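You operate a simulated robot arm through the tools that you are given. There is no shell and no other tool.

You run a simulated two-armed robot. Do the job below in one go: nothing can be reset, and whatever is moved stays where it is left.

Task
Park the pump and finish the right joint with the orange jointer.
Fine: rub it smooth, sweep the crumbs off with the wooden brush, put both tools back. Set down upright: wooden brush. What is to be rubbed or washed off counts as gone when no trace of it is left.

Only the result counts: the job must be done as asked and must still hold three seconds after the hand-in. Knocking over, shifting, dropping, spilling or breaking anything else fails it.

Robot
Two 7-joint arms with two-finger grippers on one trunk that stands fixed in place. Base frame: the origin is at the foot of the trunk, x ahead of it, y to its left, z up; the work surface is at about z = 850. Units: mm, degrees, N and s.
The left shoulder is at [132, 216, 1038], the right one opposite. With the tool pointing down near the work surface each hand reaches from about 100 to 860 mm from the base axis, measured 20 degrees to its own side. Payload 3.18 kg a hand.
The tool frame of a hand sits at the grasp point between the pads (the TCP): z along the fingers, y along the line on which they close. The tips reach 30 mm beyond it. Largest opening 144 mm; the body of the gripper starts 103 mm behind the TCP.
Orientation is that of the tool frame in the base frame, as [roll, pitch, yaw] about the fixed x, y, z axes, in that order (R = Rz(yaw) Ry(pitch) Rx(roll)). With the fingers straight down and closing along the base's y, the tool's x points along the base's -x, its y along +y and its z along -z.

Tools
- The arms move only by the tool servo_tool. It takes "left_steps", "right_steps" or both (then of equal length, played together; a hand with none holds still); each is a list of rows, each a list of 7 numbers: the shift along the base's x, y, z in mm, then the turn, a rotation vector about the base's x, y, z in degrees, then the opening in per cent of the stroke, from 0 (shut) to 100 (fully open). In form: [[tx, ty, tz, ax, ay, az, hand], ...]. A call has 1 to 20 rows; each row shifts and turns the commanded pose from where the row before left it. Each row takes 0.2 s and may step no farther than 50 mm and 8.6 degrees from the row before; otherwise, or with a gripper value out of range, the whole call is refused. Where a pose cannot be reached the arm comes as near as it can. A force on the tool above 90 N (or 10 N above the force at the start of the call, whichever is more), or a blocked arm, ends the call early, and 0.2 s more pass. The fingers move at their own pace and stop on an object; they squeeze with about 32 N. The grip force told is the motor's: it shows also when the fingers shut on nothing. Time passes only in rows, and 0.2 s behind the last, so rows that do not move let the fingers close. It gives the time, the measured TCP pose, the force on the tool (base axes), the opening and the grip force at its end, in the units of the frame above (readings bear some noise), with the torque about the TCP (base axes, N m) and any sound that the robot's microphone picked up.
- Cameras (640 x 400 px; columns grow to the right, rows downward): "scene" is now at [238.6, -41.2, 1272.9]; the picture's right is [-0.51, -0.86, 0.00], its down [-0.08, 0.05, -1.00] and it looks along [0.85, -0.51, -0.09] (base axes); focal length 214 px, centre (320, 200). "left" rides on the left gripper at [76, -16, -143] in its tool frame; the picture's right is [0.21, 0.98, 0.00], its down [-0.84, 0.18, -0.51] and it looks along [-0.50, 0.11, 0.86] (tool axes); focal length 218 px, centre (320, 200). "right" rides on the right gripper at [76, 16, -143] in its tool frame; the picture's right is [-0.21, 0.98, 0.00], its down [-0.84, -0.18, -0.51] and it looks along [-0.50, -0.11, 0.86] (tool axes); focal length 218 px, centre (320, 200). There is no depth. A picture from a camera that has moved, and an enlarged one, comes with that camera's place and axes in the base frame and with its lens. The place of the scene camera against the robot may be out by one fixed shift of up to 18 mm in any direction.
- camera(camera): a new picture of that camera. The clock stands still meanwhile.
- raise_lower(by): slides the trunk up (or, below 0, down) by that many mm; the arms and the scene camera ride with it, the base frame stays. It gives what a move gives, with no picture.
- aim_head(pan, tilt): turns the head with the scene camera to pan (to the left, within 80 degrees either way) and tilt (down, from -29 to 69), counted from straight ahead of the robot. It gives what a move gives.
- close_up(camera, box): a new picture of the part [left, top, right, bottom] of that camera's present view, enlarged. The clock stands still meanwhile.
- job_done(): hands the job in; it is judged then, once.

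Places have to be worked out from the pictures, the camera data and where the tool is seen. Open the grippers and draw the arms clear of the work before you hand the job in, unless the task says otherwise.

The tools are called after ">>>" by a JSON object that holds its "fn" and its "kwargs". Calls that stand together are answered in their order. servo_tool: Moves the arms, as the interface text tells. Its arguments: {"type":"object","properties":{"left_steps":{"type":"array"},"right_steps":{"type":"array"}},"required":[]} The other tools are called the same way: raise_lower (by) slides the trunk up or down; aim_head (pan, tilt) turns the head that bears the scene camera; camera (camera) takes a picture; close_up (camera, box) takes an enlarged picture of a part of a camera's view; job_done () hands the job in.

At the start:

```text
time_s: 0.0
left_tcp_pos: [418.5, -27.6, 1231.8]
left_ee_rot: [-179.9, 0.0, -179.9]
left_contact_force: [0.2, 0.0, 0.8]
left_wrist_torque: [-0.05, 0.01, 0.0]
left_width: 144.2
left_grip_force: 0.0
right_tcp_pos: [412.2, -456.5, 1243.6]
right_ee_rot: [-179.9, -0.1, 179.9]
right_contact_force: [0.3, 0.0, 0.6]
right_wrist_torque: [0.0, 0.0, -0.01]
right_width: 144.0
right_grip_force: 0.0
trunk travel left (down, up): [-125.0, 244.0]
head pan, tilt: [-31.0, 5.1]
```

scene: 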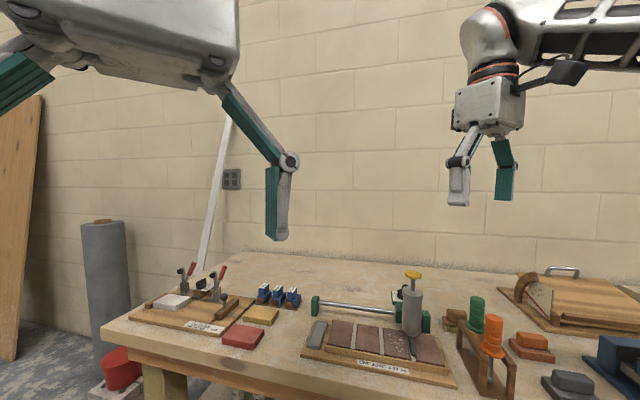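
right: 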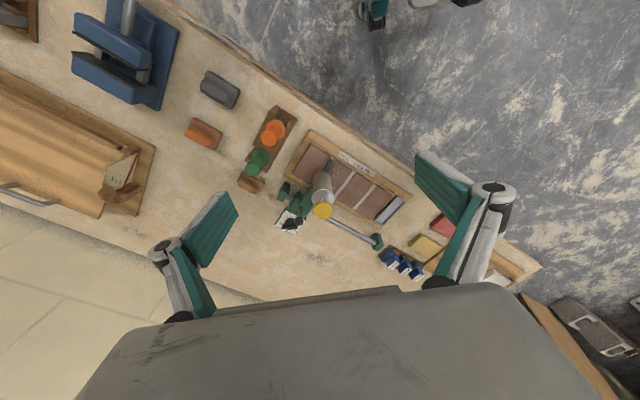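
left: 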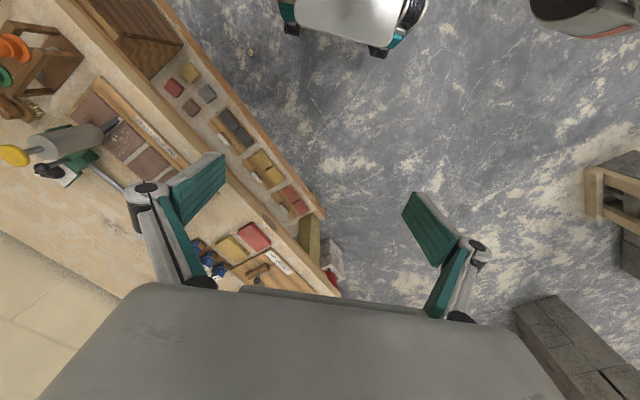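

The pictures show a bench with a pump on a rail over a tile board, two handled jointers (green, orange) in a rack and several other fittings. I look closer at each part before moving.

>>> {"fn": "close_up", "kwargs": {"camera": "scene", "box": [290, 250, 470, 400]}}

>>> {"fn": "close_up", "kwargs": {"camera": "scene", "box": [440, 260, 640, 400]}}

>>> {"fn": "close_up", "kwargs": {"camera": "scene", "box": [110, 240, 320, 370]}}

>>> {"fn": "close_up", "kwargs": {"camera": "right", "box": [220, 90, 440, 260]}}

>>> {"fn": "close_up", "kwargs": {"camera": "right", "box": [0, 0, 300, 220]}}

>>> {"fn": "close_up", "kwargs": {"camera": "left", "box": [0, 0, 340, 290]}}

```text
2.67 times, centred on (380, 325) of scene
camera zoom: at [238.6, -41.2, 1272.9], right [-0.51, -0.86, 0.0], down [-0.08, 0.05, -1.0], along [0.85, -0.51, -0.09], focal length 572 px, centre (160, -133)
```

zoom: 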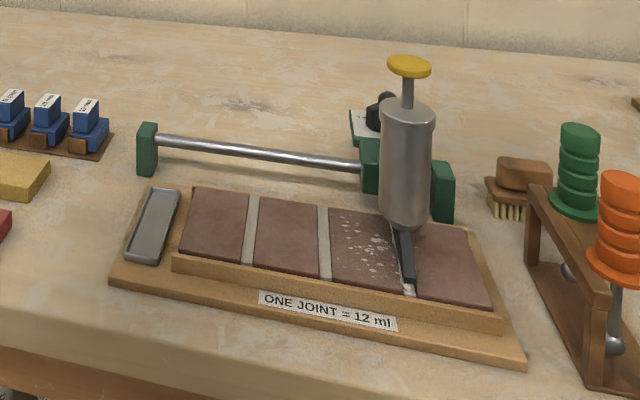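

```text
2.86 times, centred on (540, 330) of scene
camera zoom: at [238.6, -41.2, 1272.9], right [-0.51, -0.86, 0.0], down [-0.08, 0.05, -1.0], along [0.85, -0.51, -0.09], focal length 613 px, centre (-309, -171)
```

zoom: 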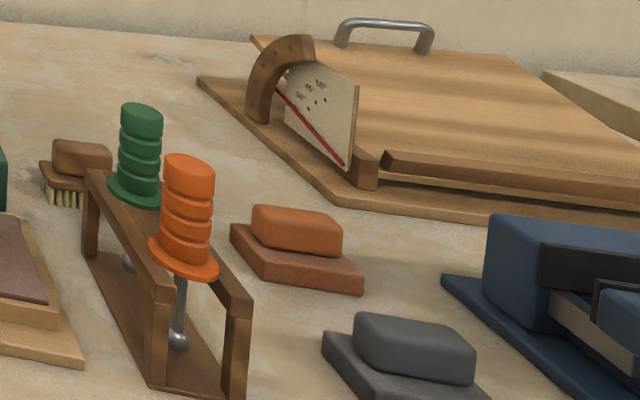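

```text
3.05 times, centred on (215, 305) of scene
camera zoom: at [238.6, -41.2, 1272.9], right [-0.51, -0.86, 0.0], down [-0.08, 0.05, -1.0], along [0.85, -0.51, -0.09], focal length 654 px, centre (640, -120)
```

zoom: 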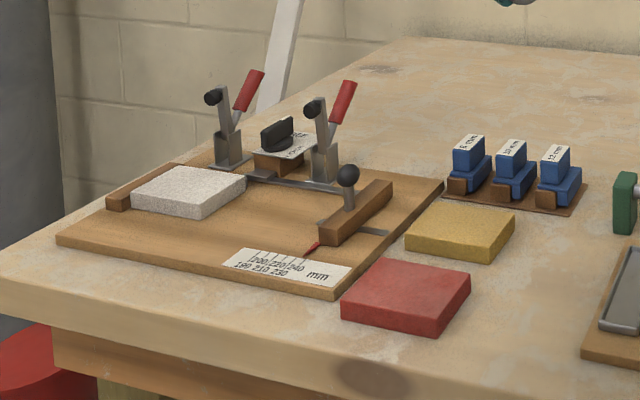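

```text
2.35 times, centred on (330, 175) of right
camera zoom: at [336.8, -440.3, 1386.2], right [0.21, 0.98, 0.0], down [0.84, -0.18, 0.51], along [0.5, -0.11, -0.86], focal length 514 px, centre (296, 259)
```

zoom: 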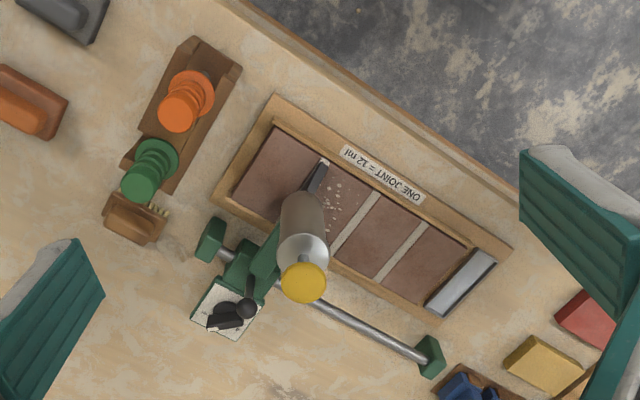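

```text
1.82 times, centred on (150, 110) of right
camera zoom: at [336.8, -440.3, 1386.2], right [0.21, 0.98, 0.0], down [0.84, -0.18, 0.51], along [0.5, -0.11, -0.86], focal length 397 px, centre (629, 364)
```

zoom: 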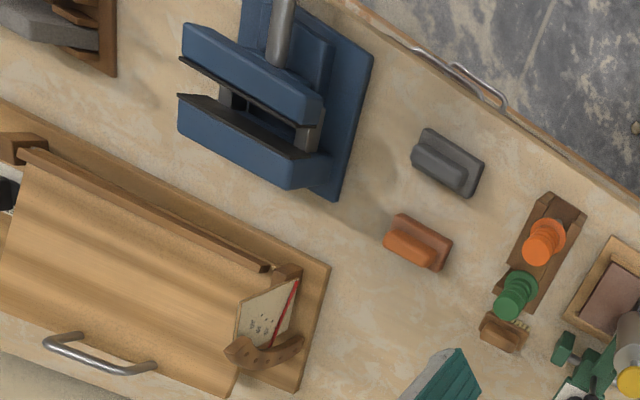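

```text
1.38 times, centred on (170, 145) of left
camera zoom: at [341.0, -44.2, 1374.9], right [-0.21, 0.98, 0.0], down [0.84, 0.18, 0.51], along [0.5, 0.11, -0.86], focal length 301 px, centre (527, 276)
```

zoom: 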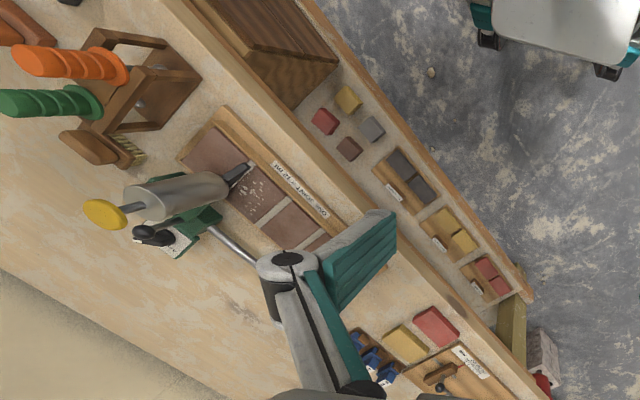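

The board appears turned about 45°, with its long axis running from about (453,-488) to (687,-254). I zoom in on the pump, the lever plate, the joint, the rack and the brush.

>>> {"fn": "close_up", "kwargs": {"camera": "scene", "box": [370, 260, 450, 370]}}

>>> {"fn": "close_up", "kwargs": {"camera": "scene", "box": [300, 310, 460, 390]}}

>>> {"fn": "close_up", "kwargs": {"camera": "scene", "box": [435, 285, 525, 400]}}

>>> {"fn": "close_up", "kwargs": {"camera": "right", "box": [270, 150, 350, 240]}}

>>> {"fn": "close_up", "kwargs": {"camera": "right", "box": [220, 100, 320, 200]}}

>>> {"fn": "close_up", "kwargs": {"camera": "left", "box": [0, 70, 180, 200]}}

```text
3.64 times, centred on (410, 315) of scene
camera zoom: at [238.6, -41.2, 1272.9], right [-0.51, -0.86, 0.0], down [-0.08, 0.05, -1.0], along [0.85, -0.51, -0.09], focal length 780 px, centre (-7, -218)
```

zoom: 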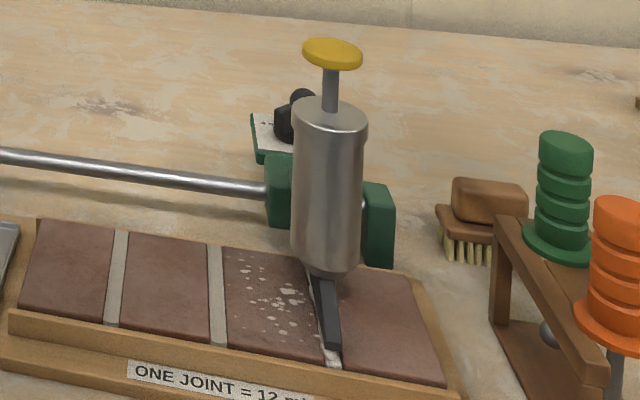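

```text
4.00 times, centred on (380, 350) of scene
camera zoom: at [238.6, -41.2, 1272.9], right [-0.51, -0.86, 0.0], down [-0.08, 0.05, -1.0], along [0.85, -0.51, -0.09], focal length 858 px, centre (80, -400)
```

zoom: 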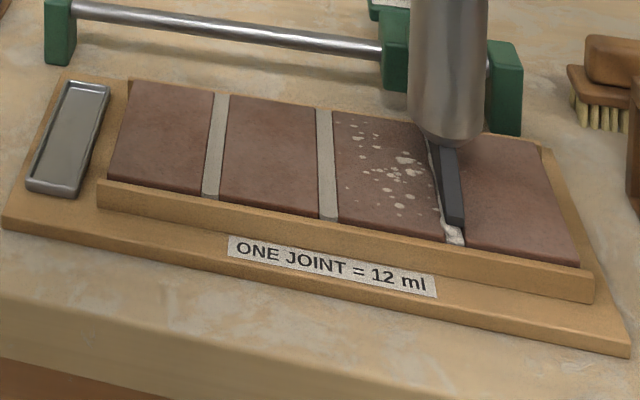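

```text
3.48 times, centred on (480, 342) of scene
camera zoom: at [238.6, -41.2, 1272.9], right [-0.51, -0.86, 0.0], down [-0.08, 0.05, -1.0], along [0.85, -0.51, -0.09], focal length 746 px, centre (-236, -296)
```

zoom: 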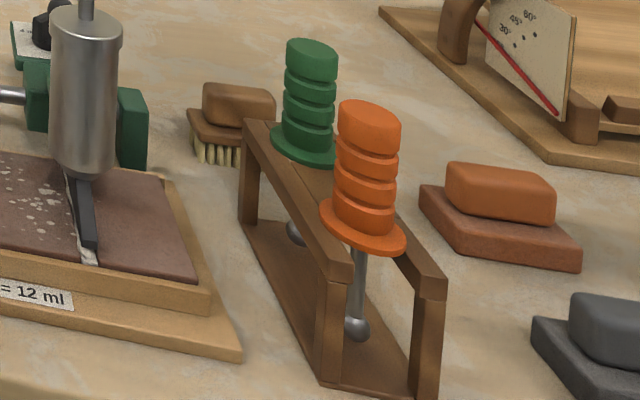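

```text
4.44 times, centred on (310, 195) of right
camera zoom: at [336.8, -440.3, 1386.2], right [0.21, 0.98, 0.0], down [0.84, -0.18, 0.51], along [0.5, -0.11, -0.86], focal length 970 px, centre (364, 222)
```

zoom: 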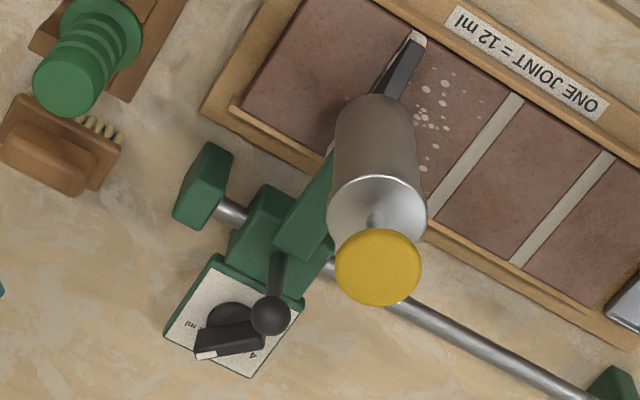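

```text
4.00 times, centred on (270, 150) of right
camera zoom: at [336.8, -440.3, 1386.2], right [0.21, 0.98, 0.0], down [0.84, -0.18, 0.51], along [0.5, -0.11, -0.86], focal length 873 px, centre (520, 400)
```

zoom: 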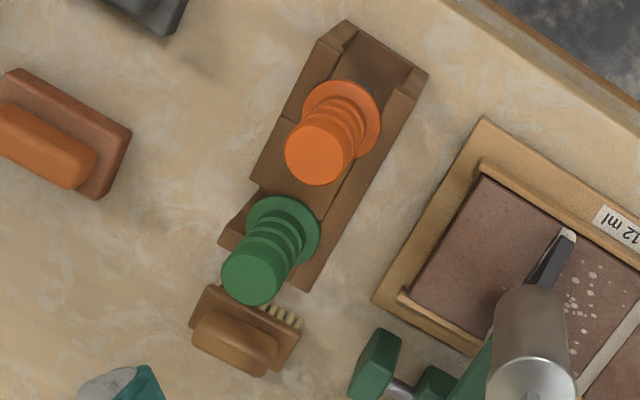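

```text
3.08 times, centred on (90, 135) of left
camera zoom: at [341.0, -44.2, 1374.9], right [-0.21, 0.98, 0.0], down [0.84, 0.18, 0.51], along [0.5, 0.11, -0.86], focal length 672 px, centre (1028, 400)
```

zoom: 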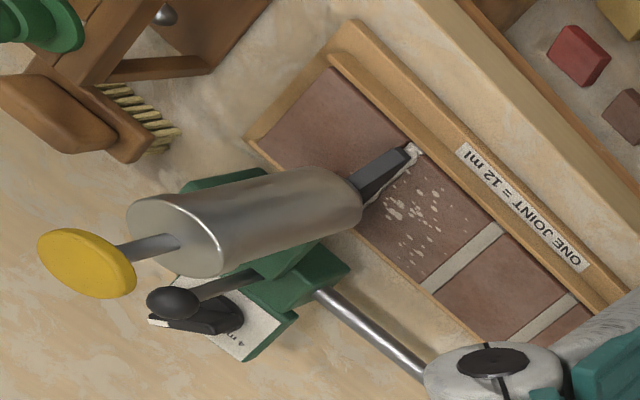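

The dial plate and a ball-knobbed lever sit behind the carriage, and a metal tray at the left end of the board looks like the parking place. I aim the head down for a better view of the carriage and lever.

>>> {"fn": "aim_head", "kwargs": {"pan": -40, "tilt": 35}}

>>> {"fn": "camera", "kwargs": {"camera": "scene"}}

>>> {"fn": "close_up", "kwargs": {"camera": "right", "box": [275, 185, 345, 235]}}

>>> {"fn": "close_up", "kwargs": {"camera": "left", "box": [20, 120, 140, 200]}}

```text
time_s: 0.9
left_tcp_pos: [418.6, -28.0, 1233.1]
left_ee_rot: [-179.9, 0.0, -179.9]
left_contact_force: [0.4, 0.2, 0.3]
left_wrist_torque: [0.02, -0.01, 0.03]
left_width: 144.0
left_grip_force: 0.0
right_tcp_pos: [411.2, -457.8, 1243.6]
right_ee_rot: [-179.9, 0.1, 179.9]
right_contact_force: [-0.3, -0.7, 0.3]
right_wrist_torque: [0.0, -0.01, -0.01]
right_width: 144.1
right_grip_force: 0.1
trunk travel left (down, up): [-125.0, 244.0]
head pan, tilt: [-40.0, 35.0]
```

```text
taken
camera scene: at [227.3, -50.5, 1224.9], right [-0.64, -0.77, 0.0], down [-0.44, 0.37, -0.82], along [0.63, -0.53, -0.57], focal length 214 px, centre (320, 200)
```

scene: 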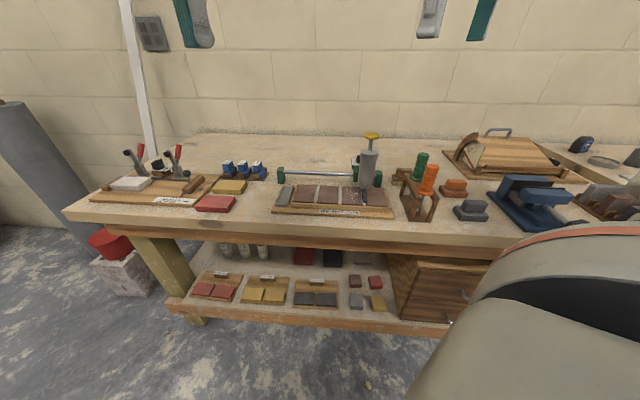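

```text
8.00 times, centred on (310, 210) of right
camera zoom: at [336.8, -440.3, 1386.2], right [0.21, 0.98, 0.0], down [0.84, -0.18, 0.51], along [0.5, -0.11, -0.86], focal length 1746 px, centre (400, 120)
```

zoom: 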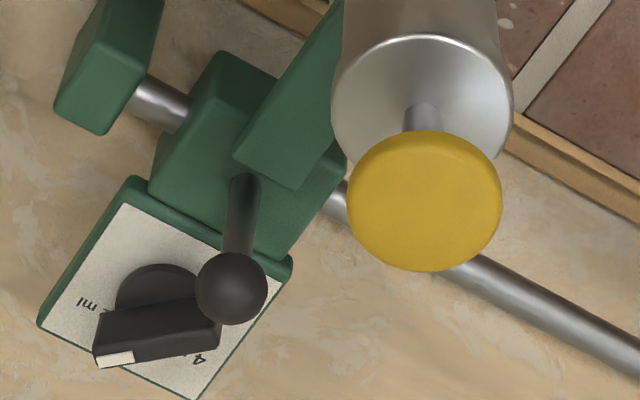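

```text
5.00 times, centred on (80, 160) of left
camera zoom: at [341.0, -44.2, 1374.9], right [-0.21, 0.98, 0.0], down [0.84, 0.18, 0.51], along [0.5, 0.11, -0.86], focal length 1091 px, centre (1520, 400)
```

zoom: 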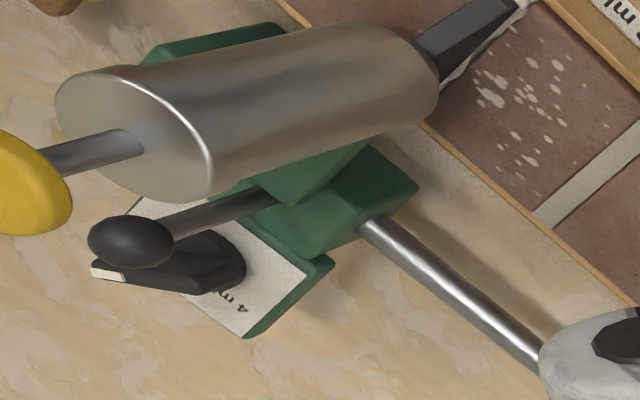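

The ball handle triangulates to about (627,-556,964), the yellow plunger to (554,-482,1050) and the orange handle top to (417,-549,1002). I turn the right hand by -45° to match the board and move it lower for a closer look.

>>> {"fn": "servo_tool", "kwargs": {"right_steps": [[10, -5, -5, 0, 0, -7.5, 60], [10, -5, -5, 0, 0, -7.5, 60], [10, -5, -5, 0, 0, -7.5, 60], [10, -5, -5, 0, 0, -7.5, 60], [10, -5, -5, 0, 0, -7.5, 60], [10, -5, -5, 0, 0, -7.5, 60]]}}

>>> {"fn": "camera", "kwargs": {"camera": "right"}}

>>> {"fn": "camera", "kwargs": {"camera": "scene"}}

```text
time_s: 2.4
left_tcp_pos: [418.8, -30.2, 1231.7]
left_ee_rot: [-180.0, 0.0, -179.9]
left_contact_force: [0.1, -0.2, -0.6]
left_wrist_torque: [0.07, 0.04, 0.01]
left_width: 144.1
left_grip_force: 0.0
right_tcp_pos: [471.9, -483.1, 1225.3]
right_ee_rot: [-179.2, -0.2, 136.7]
right_contact_force: [0.2, -0.6, 0.8]
right_wrist_torque: [0.03, 0.01, 0.0]
right_width: 86.4
right_grip_force: 0.1
right hand out of reach, approached as far as the arm can: row 6
trunk travel left (down, up): [-125.0, 244.0]
head pan, tilt: [-40.0, 35.0]
```

```text
taken
camera right: at [430.1, -417.5, 1367.6], right [0.82, 0.57, -0.01], down [0.5, -0.71, 0.51], along [0.28, -0.42, -0.86], focal length 218 px, centre (320, 200)
```

right: 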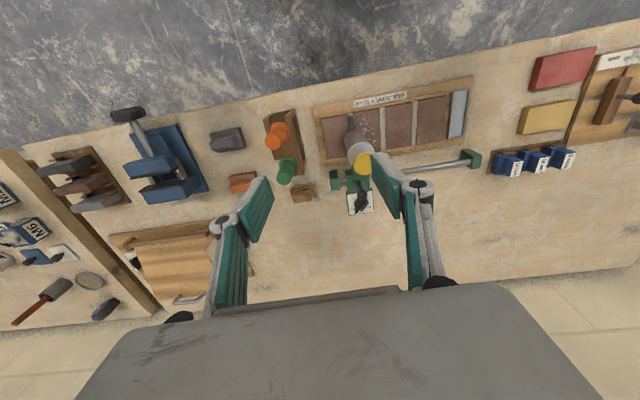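

```text
taken
camera scene: at [228.3, -51.6, 1224.3], right [-0.64, -0.77, 0.0], down [-0.44, 0.37, -0.82], along [0.63, -0.53, -0.57], focal length 214 px, centre (320, 200)
```

scene: 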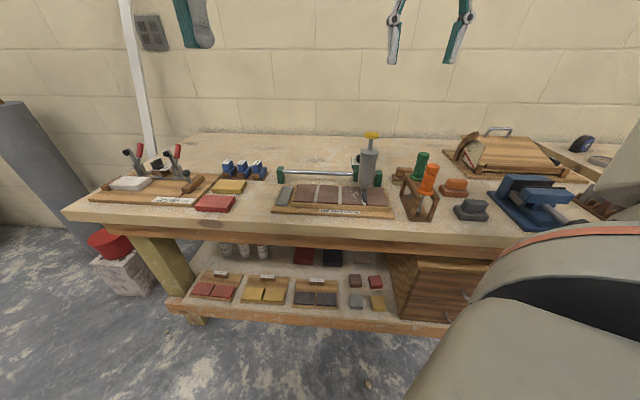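

The last row was reported as not quite reached; I hold still for a moment to check where the arm settles, and zoom in on the board, rack and brush.

>>> {"fn": "servo_tool", "kwargs": {"right_steps": [[0, 0, -10, 0, 0, 0, 60], [0, 0, -10, 0, 0, 0, 60], [0, 0, -10, 0, 0, 0, 60]]}}

>>> {"fn": "close_up", "kwargs": {"camera": "right", "box": [215, 90, 345, 220]}}

>>> {"fn": "close_up", "kwargs": {"camera": "right", "box": [310, 70, 480, 220]}}

```text
time_s: 3.1
left_tcp_pos: [418.8, -29.7, 1231.3]
left_ee_rot: [-179.9, 0.0, -179.9]
left_contact_force: [-0.2, -0.1, -0.3]
left_wrist_torque: [0.04, 0.04, 0.01]
left_width: 144.0
left_grip_force: 0.1
right_tcp_pos: [471.4, -483.8, 1195.3]
right_ee_rot: [180.0, -0.1, 134.9]
right_contact_force: [0.9, -0.3, 0.4]
right_wrist_torque: [0.0, 0.05, -0.03]
right_width: 86.3
right_grip_force: 0.0
trunk travel left (down, up): [-125.0, 244.0]
head pan, tilt: [-40.0, 35.0]
```

```text
3.08 times, centred on (280, 155) of right
camera zoom: at [429.9, -417.8, 1337.8], right [0.84, 0.54, 0.0], down [0.47, -0.72, 0.51], along [0.27, -0.42, -0.86], focal length 672 px, centre (443, 338)
```

zoom: 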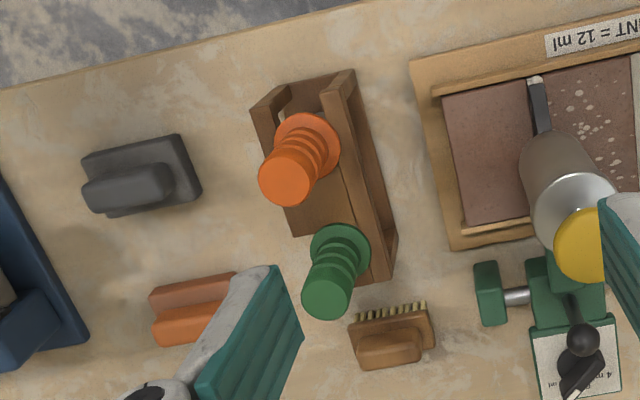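

```text
2.67 times, centred on (395, 145) of right
camera zoom: at [429.9, -417.8, 1337.8], right [0.84, 0.54, 0.0], down [0.47, -0.72, 0.51], along [0.27, -0.42, -0.86], focal length 582 px, centre (120, 347)
```

zoom: 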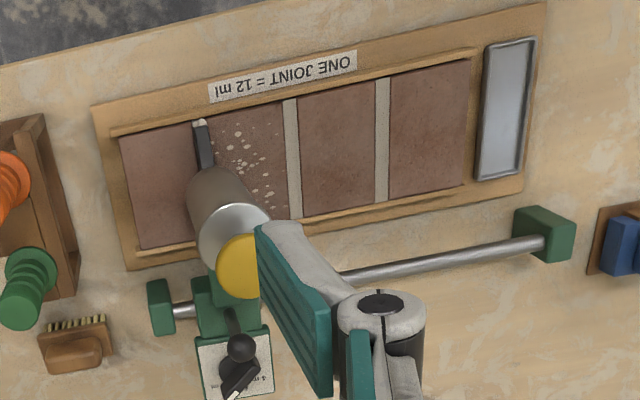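

Board axis is 45°; using s along (0.707,0.707) and d along (0.707,-0.707), the right joint is at s≈51, d 684–776, the tray centre at s≈284, and the ball handle at (626,-554,964). I raise the trunk 100 mm so the far end of the rail comes within easier reach.

>>> {"fn": "raise_lower", "kwargs": {"by": 100}}

>>> {"fn": "servo_tool", "kwargs": {"right_steps": [[20, -10, -20, 0, 0, 0, 50], [20, -10, -20, 0, 0, 0, 50], [25, -11, -30, 0, 0, 0, 50], [25, -11, -30, 0, 0, 0, 50], [25, -11, -30, 0, 0, 0, 50], [25, -11, -30, 0, 0, 0, 50]]}}

>>> {"fn": "camera", "kwargs": {"camera": "right"}}

```text
time_s: 4.5
left_tcp_pos: [419.4, -27.8, 1330.5]
left_ee_rot: [-179.9, -0.1, -179.9]
left_contact_force: [-0.1, -0.3, -0.2]
left_wrist_torque: [0.0, 0.02, 0.01]
left_width: 144.0
left_grip_force: 0.1
right_tcp_pos: [472.7, -483.6, 1294.5]
right_ee_rot: [-180.0, -0.1, 134.9]
right_contact_force: [0.2, -0.7, 0.2]
right_wrist_torque: [-0.01, 0.05, 0.0]
right_width: 86.0
right_grip_force: 0.0
trunk travel left (down, up): [-225.0, 144.0]
head pan, tilt: [-40.0, 35.0]
```

```text
time_s: 5.9
left_tcp_pos: [419.2, -28.7, 1331.1]
left_ee_rot: [-180.0, 0.0, -179.9]
left_contact_force: [0.7, 0.3, 0.1]
left_wrist_torque: [0.01, 0.02, -0.01]
left_width: 144.0
left_grip_force: 0.1
right_tcp_pos: [610.9, -548.6, 1134.0]
right_ee_rot: [180.0, -0.1, 134.9]
right_contact_force: [0.4, 0.0, 0.4]
right_wrist_torque: [0.02, 0.04, 0.03]
right_width: 71.8
right_grip_force: 0.0
trunk travel left (down, up): [-225.0, 144.0]
head pan, tilt: [-40.0, 35.0]
```

```text
taken
camera right: at [568.9, -482.1, 1277.2], right [0.84, 0.54, 0.0], down [0.47, -0.72, 0.51], along [0.27, -0.43, -0.86], focal length 218 px, centre (320, 200)
```

right: 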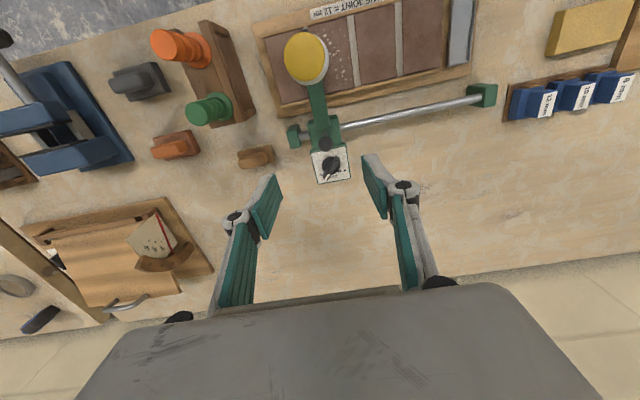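

I zoom in on the carriage and rail ends from this overhead view to measure its stop positions and confirm the handle.

>>> {"fn": "close_up", "kwargs": {"camera": "right", "box": [280, 100, 370, 190]}}

>>> {"fn": "close_up", "kwargs": {"camera": "right", "box": [280, 0, 500, 150]}}

>>> {"fn": "close_up", "kwargs": {"camera": "right", "box": [140, 10, 290, 180]}}

```text
4.44 times, centred on (325, 145) of right
camera zoom: at [568.9, -482.1, 1277.2], right [0.84, 0.54, 0.0], down [0.47, -0.72, 0.51], along [0.27, -0.43, -0.86], focal length 970 px, centre (298, 444)
```

zoom: 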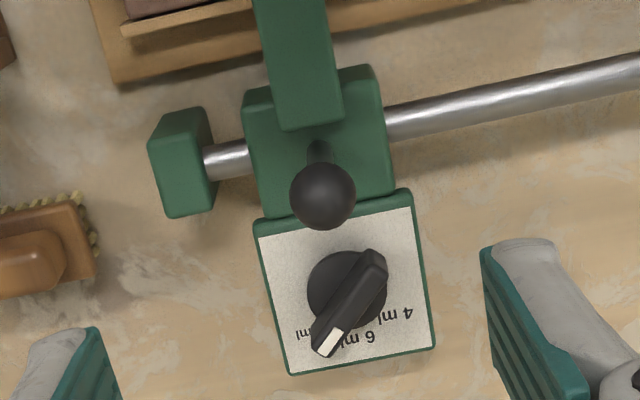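

```text
2.67 times, centred on (390, 75) of right
camera zoom: at [568.9, -482.1, 1277.2], right [0.84, 0.54, 0.0], down [0.47, -0.72, 0.51], along [0.27, -0.43, -0.86], focal length 582 px, centre (133, 533)
```

zoom: 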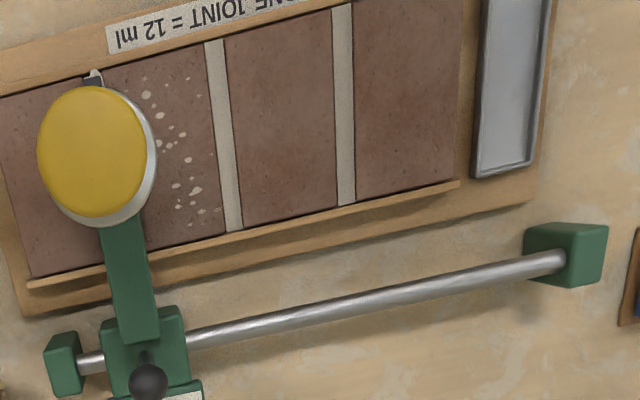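

```text
2.35 times, centred on (215, 95) of right
camera zoom: at [568.9, -482.1, 1277.2], right [0.84, 0.54, 0.0], down [0.47, -0.72, 0.51], along [0.27, -0.43, -0.86], focal length 514 px, centre (567, 447)
```

zoom: 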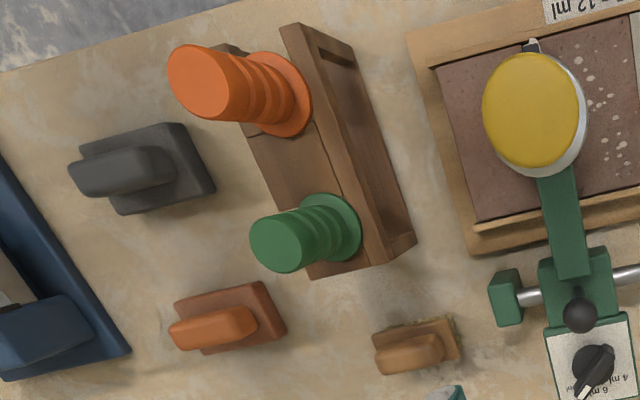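

The ball is confirmed at (624,-555,964) and the carriage stop lands near s≈280, right over the tray (s 264–301). I descend over the ball handle with the fingers closing along the rail.

>>> {"fn": "servo_tool", "kwargs": {"right_steps": [[3, -1.5, -30, 0, 0, 0, 45], [3, -1.5, -30, 0, 0, 0, 45], [3, -1.5, -30, 0, 0, 0, 45], [3, -1.5, -30, 0, 0, 0, 45], [1, -0.5, -22, 0, 0, 0, 45], [0, 0, -20, 0, 0, 0, 45]]}}

>>> {"fn": "camera", "kwargs": {"camera": "right"}}

>>> {"fn": "close_up", "kwargs": {"camera": "scene", "box": [300, 100, 460, 220]}}

```text
time_s: 7.3
left_tcp_pos: [419.0, -27.9, 1333.2]
left_ee_rot: [-179.9, 0.0, -179.8]
left_contact_force: [-0.3, 0.0, 0.3]
left_wrist_torque: [-0.02, 0.05, 0.01]
left_width: 144.0
left_grip_force: 0.1
right_tcp_pos: [653.2, -601.4, 1040.4]
right_ee_rot: [180.0, -0.3, 135.1]
right_contact_force: [0.0, -0.8, -0.7]
right_wrist_torque: [0.02, -0.01, 0.01]
right_width: 65.3
right_grip_force: 0.1
right hand out of reach, approached as far as the arm can: row 2, 3, 4, 5, 6
trunk travel left (down, up): [-225.0, 144.0]
head pan, tilt: [-40.0, 35.0]
```

```text
taken
camera right: at [613.2, -536.4, 1183.5], right [0.84, 0.54, 0.0], down [0.47, -0.72, 0.5], along [0.27, -0.42, -0.86], focal length 218 px, centre (320, 200)
```

right: 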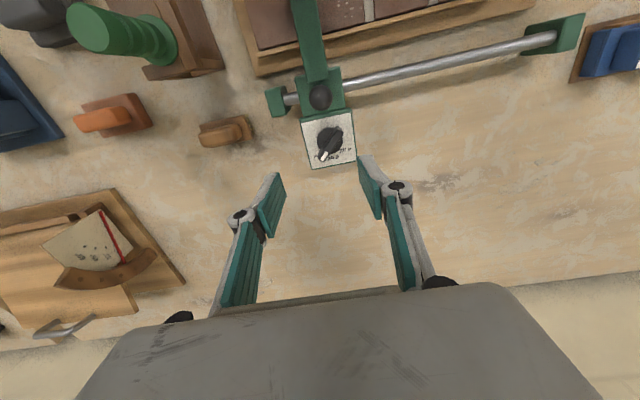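

```text
3.33 times, centred on (380, 160) of scene
camera zoom: at [133.7, -50.7, 1335.7], right [-0.64, -0.77, 0.0], down [-0.44, 0.37, -0.82], along [0.63, -0.53, -0.57], focal length 715 px, centre (120, 333)
```

zoom: 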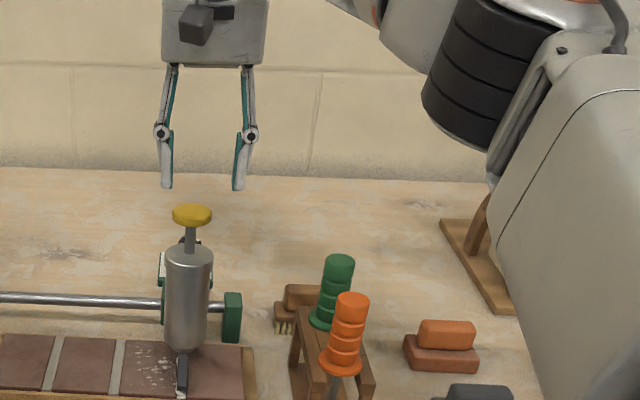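

The arm stalled short and drifted to (653,-601,1040), clear of everything (dial and plunger untouched). I try moving back over the ball at this height to see whether the pose is solvable from here.

>>> {"fn": "servo_tool", "kwargs": {"right_steps": [[-7, 11, 0, 0, 0, 0, 45], [-7, 11, 0, 0, 0, 0, 45]]}}

```text
time_s: 7.9
left_tcp_pos: [419.6, -28.0, 1332.2]
left_ee_rot: [-180.0, 0.1, -179.9]
left_contact_force: [-0.1, -0.6, 0.3]
left_wrist_torque: [0.02, -0.02, -0.02]
left_width: 144.2
left_grip_force: 0.1
right_tcp_pos: [648.2, -590.6, 1054.4]
right_ee_rot: [180.0, -0.2, 134.9]
right_contact_force: [-0.6, 0.4, 0.7]
right_wrist_torque: [0.0, -0.02, -0.02]
right_width: 64.9
right_grip_force: 0.0
right hand out of reach, approached as far as the arm can: row 1, 2
trunk travel left (down, up): [-225.0, 144.0]
head pan, tilt: [-40.0, 35.0]
```

It looks like a wrist-turn limit at this yaw (the first refusal also came while turning). A ball can be gripped at any yaw, so I turn back toward yaw 180 while moving over the ball at safe height.

>>> {"fn": "servo_tool", "kwargs": {"right_steps": [[0, 0, 10, 0, 0, 7.5, 45], [0, 0, 10, 0, 0, 7.5, 45], [-4, 6, 10, 0, 0, 7.5, 45], [-6, 10, 0, 0, 0, 7.5, 45], [-6, 10, 0, 0, 0, 7.5, 45], [-7, 10, 0, 0, 0, 7.5, 45]]}}

```text
time_s: 9.3
left_tcp_pos: [417.1, -27.2, 1332.2]
left_ee_rot: [-179.9, 0.0, -180.0]
left_contact_force: [-0.6, -0.4, 0.0]
left_wrist_torque: [-0.01, -0.02, 0.01]
left_width: 144.1
left_grip_force: 0.1
right_tcp_pos: [625.7, -554.7, 1084.0]
right_ee_rot: [179.9, 0.0, 179.9]
right_contact_force: [-0.5, -0.1, -0.1]
right_wrist_torque: [-0.01, 0.0, 0.04]
right_width: 64.6
right_grip_force: 0.1
trunk travel left (down, up): [-225.0, 144.0]
head pan, tilt: [-40.0, 35.0]
```

At yaw 180 the arm reaches exactly over the ball (625.7,-554.7,1084). I descend most of the way and check with the wrist camera.

>>> {"fn": "servo_tool", "kwargs": {"right_steps": [[0, 0, -25, 0, 0, 0, 45], [0, 0, -25, 0, 0, 0, 45], [0, 0, -20, 0, 0, 0, 45]]}}

>>> {"fn": "close_up", "kwargs": {"camera": "right", "box": [190, 60, 450, 300]}}

>>> {"fn": "close_up", "kwargs": {"camera": "scene", "box": [300, 100, 460, 220]}}

```text
time_s: 10.1
left_tcp_pos: [419.5, -27.8, 1332.7]
left_ee_rot: [-179.9, 0.0, -179.9]
left_contact_force: [0.5, 0.4, 0.1]
left_wrist_torque: [0.03, 0.0, 0.0]
left_width: 144.0
left_grip_force: 0.1
right_tcp_pos: [625.8, -556.4, 1013.1]
right_ee_rot: [-179.9, 0.0, 179.9]
right_contact_force: [-0.9, 0.4, -0.3]
right_wrist_torque: [0.04, 0.05, -0.01]
right_width: 64.7
right_grip_force: 0.1
trunk travel left (down, up): [-225.0, 144.0]
head pan, tilt: [-40.0, 35.0]
```

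```text
1.67 times, centred on (320, 180) of right
camera zoom: at [551.0, -539.6, 1156.3], right [0.21, 0.98, 0.0], down [0.84, -0.18, 0.51], along [0.5, -0.11, -0.86], focal length 364 px, centre (320, 233)
```

zoom: 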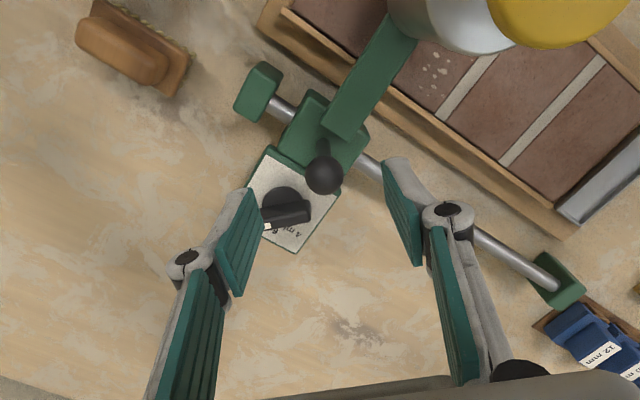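

```text
3.33 times, centred on (380, 160) of scene
camera zoom: at [133.6, -50.9, 1335.7], right [-0.64, -0.77, 0.0], down [-0.44, 0.37, -0.82], along [0.63, -0.53, -0.57], focal length 715 px, centre (120, 333)
```

zoom: 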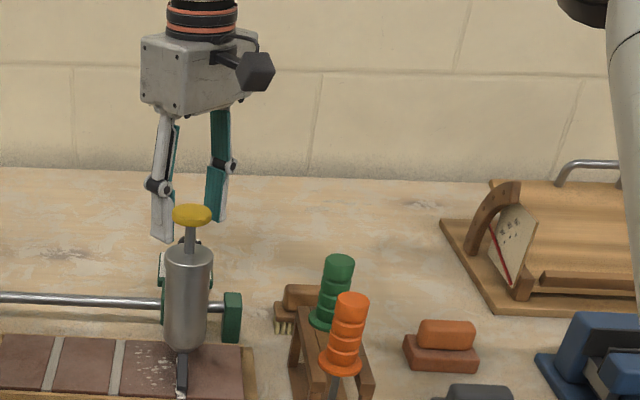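

The ball sits at (626,-553.5,964) between the fingers, and the dial pointer stays about 17 mm clear in x. I descend to z≈970 and close on the ball.

>>> {"fn": "servo_tool", "kwargs": {"right_steps": [[0, 1, -15, 0, 0, 0, 35], [0, 1, -14, 0, 0, 0, 35], [0, 0.5, -14, 0, 0, 0, 35], [0, 0, 0, 0, 0, 0, 10], [0, 0, 0, 0, 0, 0, 0], [0, 0, 0, 0, 0, 0, 0]]}}

>>> {"fn": "close_up", "kwargs": {"camera": "right", "box": [190, 60, 450, 300]}}

```text
time_s: 11.5
left_tcp_pos: [418.2, -27.6, 1331.9]
left_ee_rot: [-179.9, 0.1, -179.8]
left_contact_force: [0.4, -0.3, 0.7]
left_wrist_torque: [-0.02, 0.0, -0.01]
left_width: 143.9
left_grip_force: 0.1
right_tcp_pos: [625.8, -553.6, 971.4]
right_ee_rot: [180.0, -0.1, 179.9]
right_contact_force: [-0.7, 1.2, -1.8]
right_wrist_torque: [0.02, -0.21, -0.02]
right_width: 20.1
right_grip_force: 45.0
trunk travel left (down, up): [-225.0, 144.0]
head pan, tilt: [-40.0, 35.0]
```

```text
1.67 times, centred on (320, 180) of right
camera zoom: at [550.6, -536.6, 1113.9], right [0.21, 0.98, 0.0], down [0.84, -0.18, 0.51], along [0.5, -0.11, -0.86], focal length 364 px, centre (320, 233)
```

zoom: 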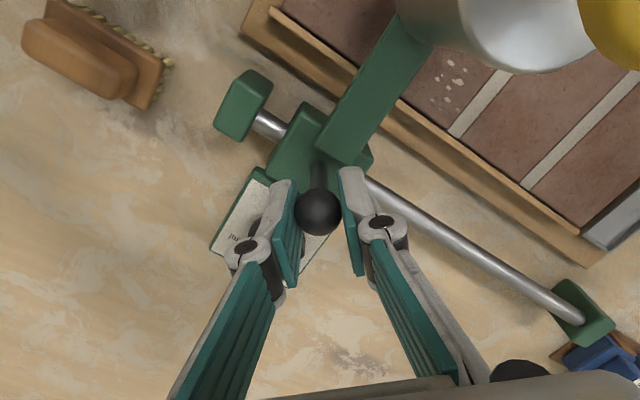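

The ball is gripped at 20 mm. I test a short pull of about 14 mm along the rail and look at the forces.

>>> {"fn": "servo_tool", "kwargs": {"right_steps": [[2.5, 2.5, 0, 0, 0, 0, 0], [2.5, 2.5, 0, 0, 0, 0, 0], [2.5, 2.5, 0, 0, 0, 0, 0], [2.5, 2.5, 0, 0, 0, 0, 0]]}}

>>> {"fn": "close_up", "kwargs": {"camera": "right", "box": [190, 60, 450, 300]}}

```text
time_s: 12.5
left_tcp_pos: [417.8, -27.8, 1332.0]
left_ee_rot: [-179.9, 0.1, -179.8]
left_contact_force: [-0.6, 0.2, 0.6]
left_wrist_torque: [0.0, 0.0, -0.02]
left_width: 144.0
left_grip_force: 0.1
right_tcp_pos: [636.7, -543.5, 972.4]
right_ee_rot: [-179.9, 0.0, 179.9]
right_contact_force: [-0.6, 2.7, 0.4]
right_wrist_torque: [-0.17, 1.12, 0.02]
right_width: 20.1
right_grip_force: 45.3
trunk travel left (down, up): [-225.0, 144.0]
head pan, tilt: [-40.0, 35.0]
```

```text
1.67 times, centred on (320, 180) of right
camera zoom: at [561.0, -526.1, 1113.8], right [0.21, 0.98, 0.0], down [0.84, -0.18, 0.51], along [0.5, -0.11, -0.86], focal length 364 px, centre (320, 233)
```

zoom: 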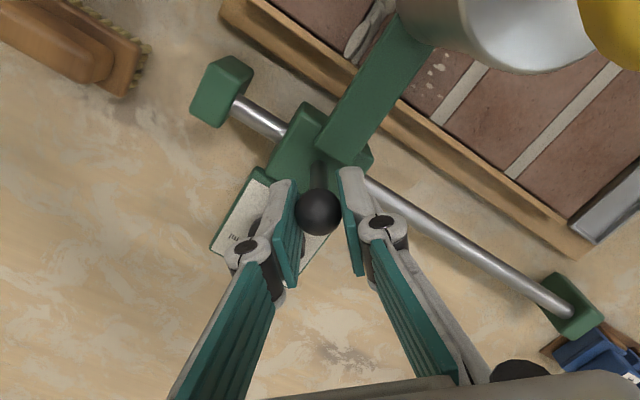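

The carriage slides freely and the bead of the right joint is coming into view. I pull on along the rail.

>>> {"fn": "servo_tool", "kwargs": {"right_steps": [[8, 8, 0, 0, 0, 0, 0], [8, 8, 0, 0, 0, 0, 0], [8, 8, 0, 0, 0, 0, 0], [8, 8, 0, 0, 0, 0, 0], [8, 8, 0, 0, 0, 0, 0], [8, 8, 0, 0, 0, 0, 0], [8, 8, 0, 0, 0, 0, 0], [8, 8, 0, 0, 0, 0, 0]]}}

>>> {"fn": "close_up", "kwargs": {"camera": "right", "box": [190, 60, 450, 300]}}

```text
time_s: 14.3
left_tcp_pos: [417.9, -28.8, 1331.3]
left_ee_rot: [-179.9, 0.0, -179.9]
left_contact_force: [-0.2, 0.6, 0.6]
left_wrist_torque: [0.0, 0.0, -0.01]
left_width: 144.1
left_grip_force: 0.0
right_tcp_pos: [700.8, -479.0, 972.0]
right_ee_rot: [180.0, -0.1, 179.9]
right_contact_force: [-3.8, 4.8, -4.9]
right_wrist_torque: [0.0, 0.46, 0.04]
right_width: 19.9
right_grip_force: 44.9
trunk travel left (down, up): [-225.0, 144.0]
head pan, tilt: [-40.0, 35.0]
```

```text
1.67 times, centred on (320, 180) of right
camera zoom: at [624.7, -462.6, 1113.9], right [0.21, 0.98, 0.0], down [0.84, -0.18, 0.51], along [0.5, -0.11, -0.86], focal length 364 px, centre (320, 233)
```

zoom: 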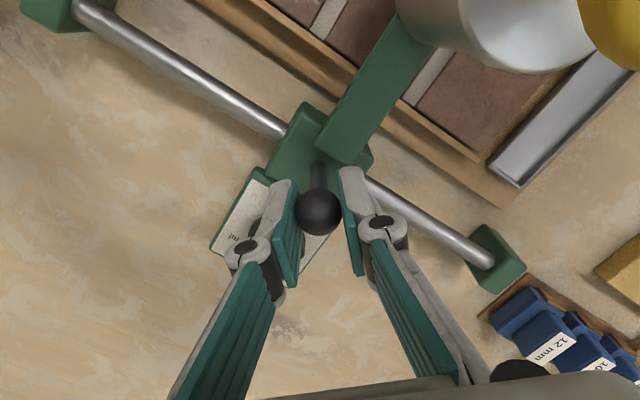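

Carriage is at s≈157 with only a slight side load. I continue toward the left bracket with a tiny direction correction.

>>> {"fn": "servo_tool", "kwargs": {"right_steps": [[7.8, 8.1, 0, 0, 0, 0, 0], [7.8, 8.1, 0, 0, 0, 0, 0], [7.8, 8.1, 0, 0, 0, 0, 0], [7.8, 8.1, 0, 0, 0, 0, 0], [7.8, 8.1, 0, 0, 0, 0, 0], [7.8, 8.1, 0, 0, 0, 0, 0], [7.8, 8.1, 0, 0, 0, 0, 0], [7.8, 8.1, 0, 0, 0, 0, 0]]}}

>>> {"fn": "camera", "kwargs": {"camera": "right"}}

>>> {"fn": "close_up", "kwargs": {"camera": "scene", "box": [250, 100, 410, 220]}}

```text
time_s: 16.1
left_tcp_pos: [419.0, -28.6, 1331.9]
left_ee_rot: [-179.9, 0.1, -179.9]
left_contact_force: [0.1, 0.5, -0.7]
left_wrist_torque: [0.01, -0.01, -0.02]
left_width: 144.1
left_grip_force: 0.0
right_tcp_pos: [717.0, -417.8, 970.5]
right_ee_rot: [179.9, 0.1, 180.0]
right_contact_force: [0.1, -0.9, 0.2]
right_wrist_torque: [-0.01, -0.01, -0.03]
right_width: 0.0
right_grip_force: 30.5
right hand out of reach, approached as far as the arm can: row 4, 5, 6, 7, 8
trunk travel left (down, up): [-225.0, 144.0]
head pan, tilt: [-40.0, 35.0]
```

```text
taken
camera right: at [642.2, -401.0, 1112.9], right [0.21, 0.98, 0.0], down [0.84, -0.18, 0.51], along [0.5, -0.1, -0.86], focal length 218 px, centre (320, 200)
```

right: 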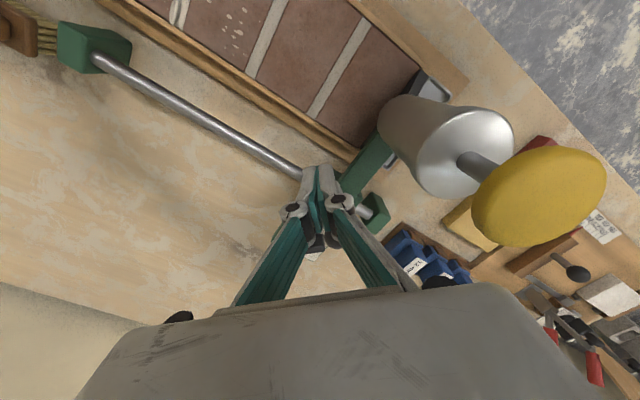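

```text
3.33 times, centred on (330, 160) of scene
camera zoom: at [133.6, -50.9, 1335.7], right [-0.64, -0.77, 0.0], down [-0.44, 0.37, -0.82], along [0.63, -0.53, -0.57], focal length 715 px, centre (287, 333)
```

zoom: 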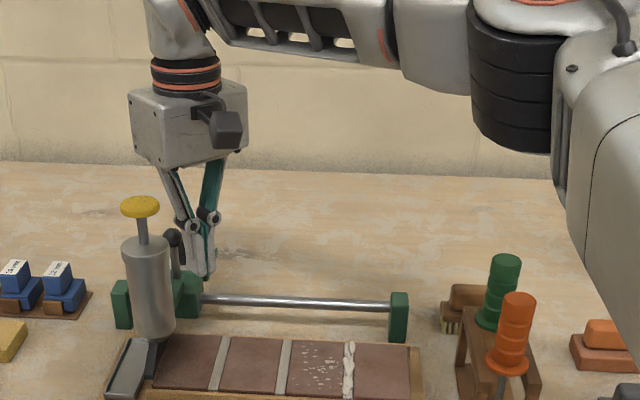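

The arm hit its reach limit and the fingers slipped off the ball, but the carriage is now near the tray. I lift clear, turn the closed hand so its broad side can push the barrel along the rail, and look.

>>> {"fn": "servo_tool", "kwargs": {"right_steps": [[0, 0, 30, 0, 0, 0, 0], [0, 0, 40, 0, 0, 0, 0], [-5, 5, 40, 0, 0, 7.5, 0], [-10, 8, 20, 0, 0, 7.5, 0], [-10, 8, 0, 0, 0, 7.5, 0], [-10, 8, 0, 0, 0, 7.5, 0], [-10, 8, 0, 0, 0, 7.5, 0], [-10, 8, 0, 0, 0, 7.5, 0]]}}

>>> {"fn": "camera", "kwargs": {"camera": "right"}}

>>> {"fn": "close_up", "kwargs": {"camera": "scene", "box": [250, 120, 370, 220]}}

```text
time_s: 17.9
left_tcp_pos: [418.7, -27.1, 1332.7]
left_ee_rot: [-179.9, 0.0, -180.0]
left_contact_force: [0.3, -0.3, -0.5]
left_wrist_torque: [-0.02, -0.03, 0.01]
left_width: 143.9
left_grip_force: 0.1
right_tcp_pos: [651.9, -376.1, 1099.0]
right_ee_rot: [180.0, 0.0, -134.9]
right_contact_force: [0.1, 0.1, 0.1]
right_wrist_torque: [-0.01, -0.03, 0.02]
right_width: 0.0
right_grip_force: 30.7
right hand out of reach, approached as far as the arm can: row 2, 3
trunk travel left (down, up): [-225.0, 144.0]
head pan, tilt: [-40.0, 35.0]
```

```text
taken
camera right: at [587.4, -418.4, 1242.1], right [-0.54, 0.84, 0.0], down [0.72, 0.47, 0.51], along [0.43, 0.28, -0.86], focal length 218 px, centre (320, 200)
```

right: 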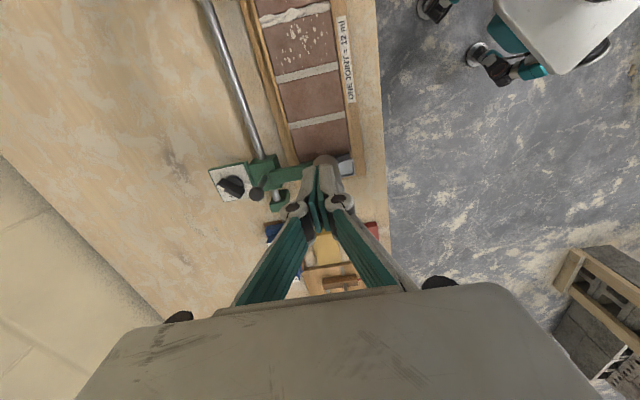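

```text
4.00 times, centred on (310, 170) of scene
camera zoom: at [132.8, -50.1, 1336.0], right [-0.64, -0.77, 0.0], down [-0.44, 0.37, -0.82], along [0.63, -0.53, -0.57], focal length 858 px, centre (360, 320)
```

zoom: 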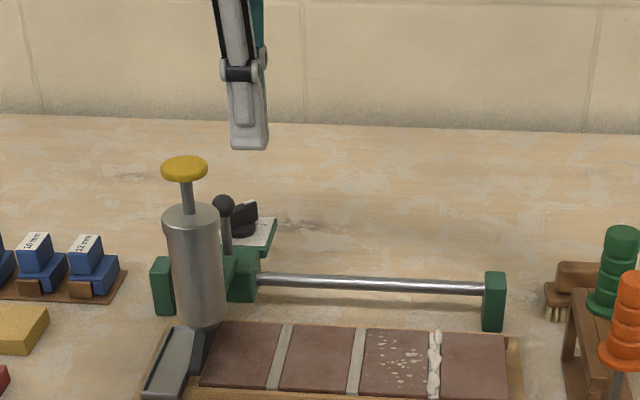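

The ball is now at about s≈252, so roughly 28 mm of travel remains to the stop. I take a zoomed look at carriage, bracket and nozzle.

>>> {"fn": "close_up", "kwargs": {"camera": "right", "box": [200, 90, 380, 220]}}

>>> {"fn": "close_up", "kwargs": {"camera": "scene", "box": [280, 160, 340, 220]}}

```text
3.08 times, centred on (290, 155) of right
camera zoom: at [587.4, -418.4, 1242.1], right [-0.54, 0.84, 0.0], down [0.72, 0.47, 0.51], along [0.43, 0.28, -0.86], focal length 672 px, centre (412, 338)
```

zoom: 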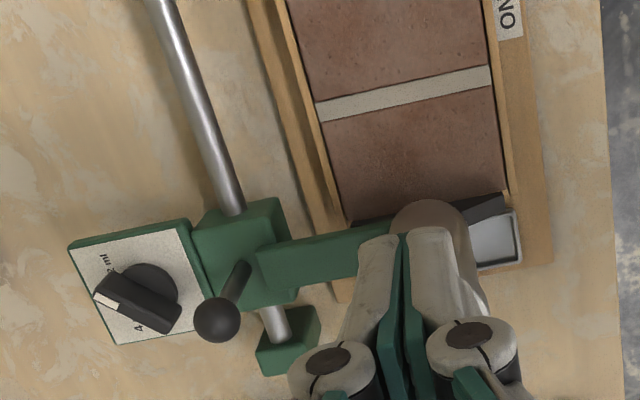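

```text
6.67 times, centred on (310, 190) of scene
camera zoom: at [132.8, -50.1, 1336.0], right [-0.64, -0.77, 0.0], down [-0.44, 0.37, -0.82], along [0.63, -0.53, -0.57], focal length 1430 px, centre (387, 267)
```

zoom: 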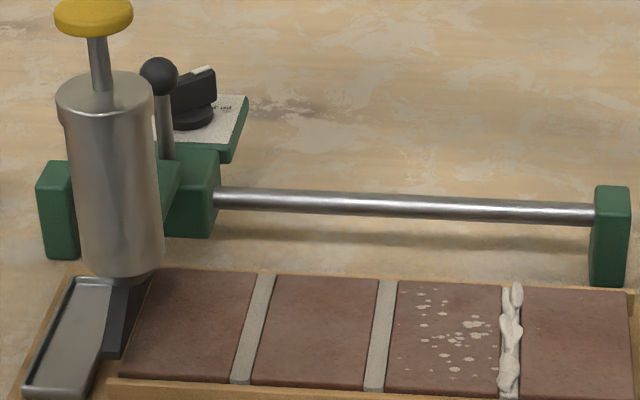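

The hand at s≈195, d≈727 is 20 mm short of the barrel. I descend to z≈985 beside it, then nudge along +s.

>>> {"fn": "servo_tool", "kwargs": {"right_steps": [[0, -2, -30, 0, 0, 0, 0], [1, -1, -30, 0, 0, 0, 0], [1, 0, -30, 0, 0, 0, 0], [0, 0, -24, 0, 0, 0, 0], [3.5, 3.5, 0, 0, 0, 0, 0], [3.5, 3.5, 0, 0, 0, 0, 0], [3.5, 3.5, 0, 0, 0, 0, 0]]}}

>>> {"fn": "close_up", "kwargs": {"camera": "right", "box": [200, 60, 440, 240]}}

>>> {"fn": "close_up", "kwargs": {"camera": "scene", "box": [250, 120, 370, 220]}}

```text
time_s: 19.5
left_tcp_pos: [418.0, -28.5, 1331.8]
left_ee_rot: [-180.0, 0.1, -180.0]
left_contact_force: [0.9, -0.2, 0.2]
left_wrist_torque: [0.0, 0.0, -0.02]
left_width: 143.8
left_grip_force: 0.0
right_tcp_pos: [664.6, -369.2, 985.1]
right_ee_rot: [-180.0, 0.0, -135.1]
right_contact_force: [-0.5, -0.7, 1.5]
right_wrist_torque: [0.01, 0.01, 0.02]
right_width: 0.3
right_grip_force: 30.3
trunk travel left (down, up): [-225.0, 144.0]
head pan, tilt: [-40.0, 35.0]
```

```text
2.22 times, centred on (320, 150) of right
camera zoom: at [600.1, -411.1, 1127.9], right [-0.54, 0.84, 0.0], down [0.72, 0.47, 0.51], along [0.43, 0.28, -0.86], focal length 485 px, centre (320, 311)
```

zoom: 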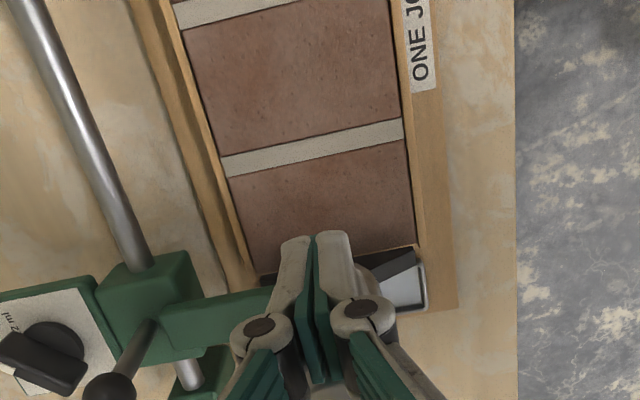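

```text
4.00 times, centred on (310, 170) of scene
camera zoom: at [133.4, -50.6, 1335.8], right [-0.64, -0.77, 0.0], down [-0.44, 0.37, -0.82], along [0.63, -0.53, -0.57], focal length 858 px, centre (360, 320)
```

zoom: 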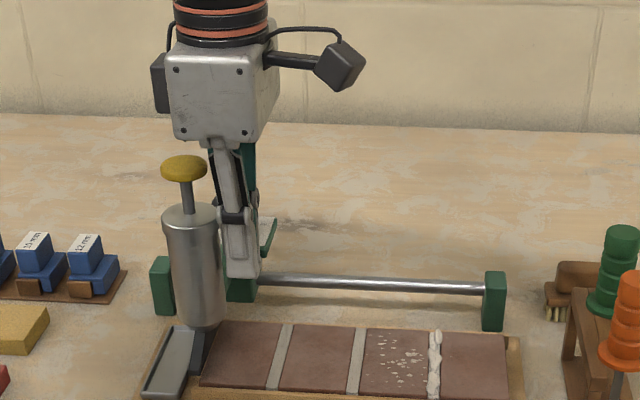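

The fingers are just at the barrel (s≈209). I push along +s in 5 mm steps toward the stop.

>>> {"fn": "servo_tool", "kwargs": {"right_steps": [[3.5, 3.5, 0, 0, 0, 0, 0], [3.5, 3.5, 0, 0, 0, 0, 0], [3.5, 3.5, 0, 0, 0, 0, 0], [3.5, 3.5, 0, 0, 0, 0, 0], [3.5, 3.5, 0, 0, 0, 0, 0]]}}

>>> {"fn": "close_up", "kwargs": {"camera": "scene", "box": [280, 160, 340, 220]}}

```text
time_s: 20.7
left_tcp_pos: [419.3, -28.7, 1332.0]
left_ee_rot: [-179.9, -0.1, -179.9]
left_contact_force: [0.3, -0.1, 0.3]
left_wrist_torque: [-0.01, 0.03, -0.01]
left_width: 143.6
left_grip_force: 0.1
right_tcp_pos: [683.3, -351.4, 985.2]
right_ee_rot: [180.0, 0.0, -135.1]
right_contact_force: [0.3, -0.5, 1.1]
right_wrist_torque: [0.01, 0.0, 0.01]
right_width: 0.2
right_grip_force: 31.2
trunk travel left (down, up): [-225.0, 144.0]
head pan, tilt: [-40.0, 35.0]
```

```text
6.67 times, centred on (310, 190) of scene
camera zoom: at [133.5, -50.6, 1335.8], right [-0.64, -0.77, 0.0], down [-0.44, 0.37, -0.82], along [0.63, -0.53, -0.57], focal length 1430 px, centre (387, 267)
```

zoom: 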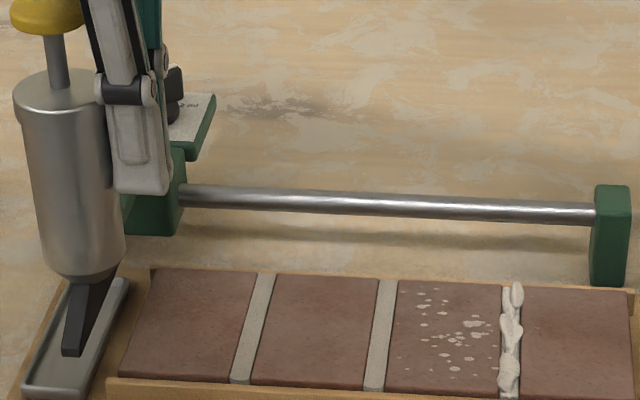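

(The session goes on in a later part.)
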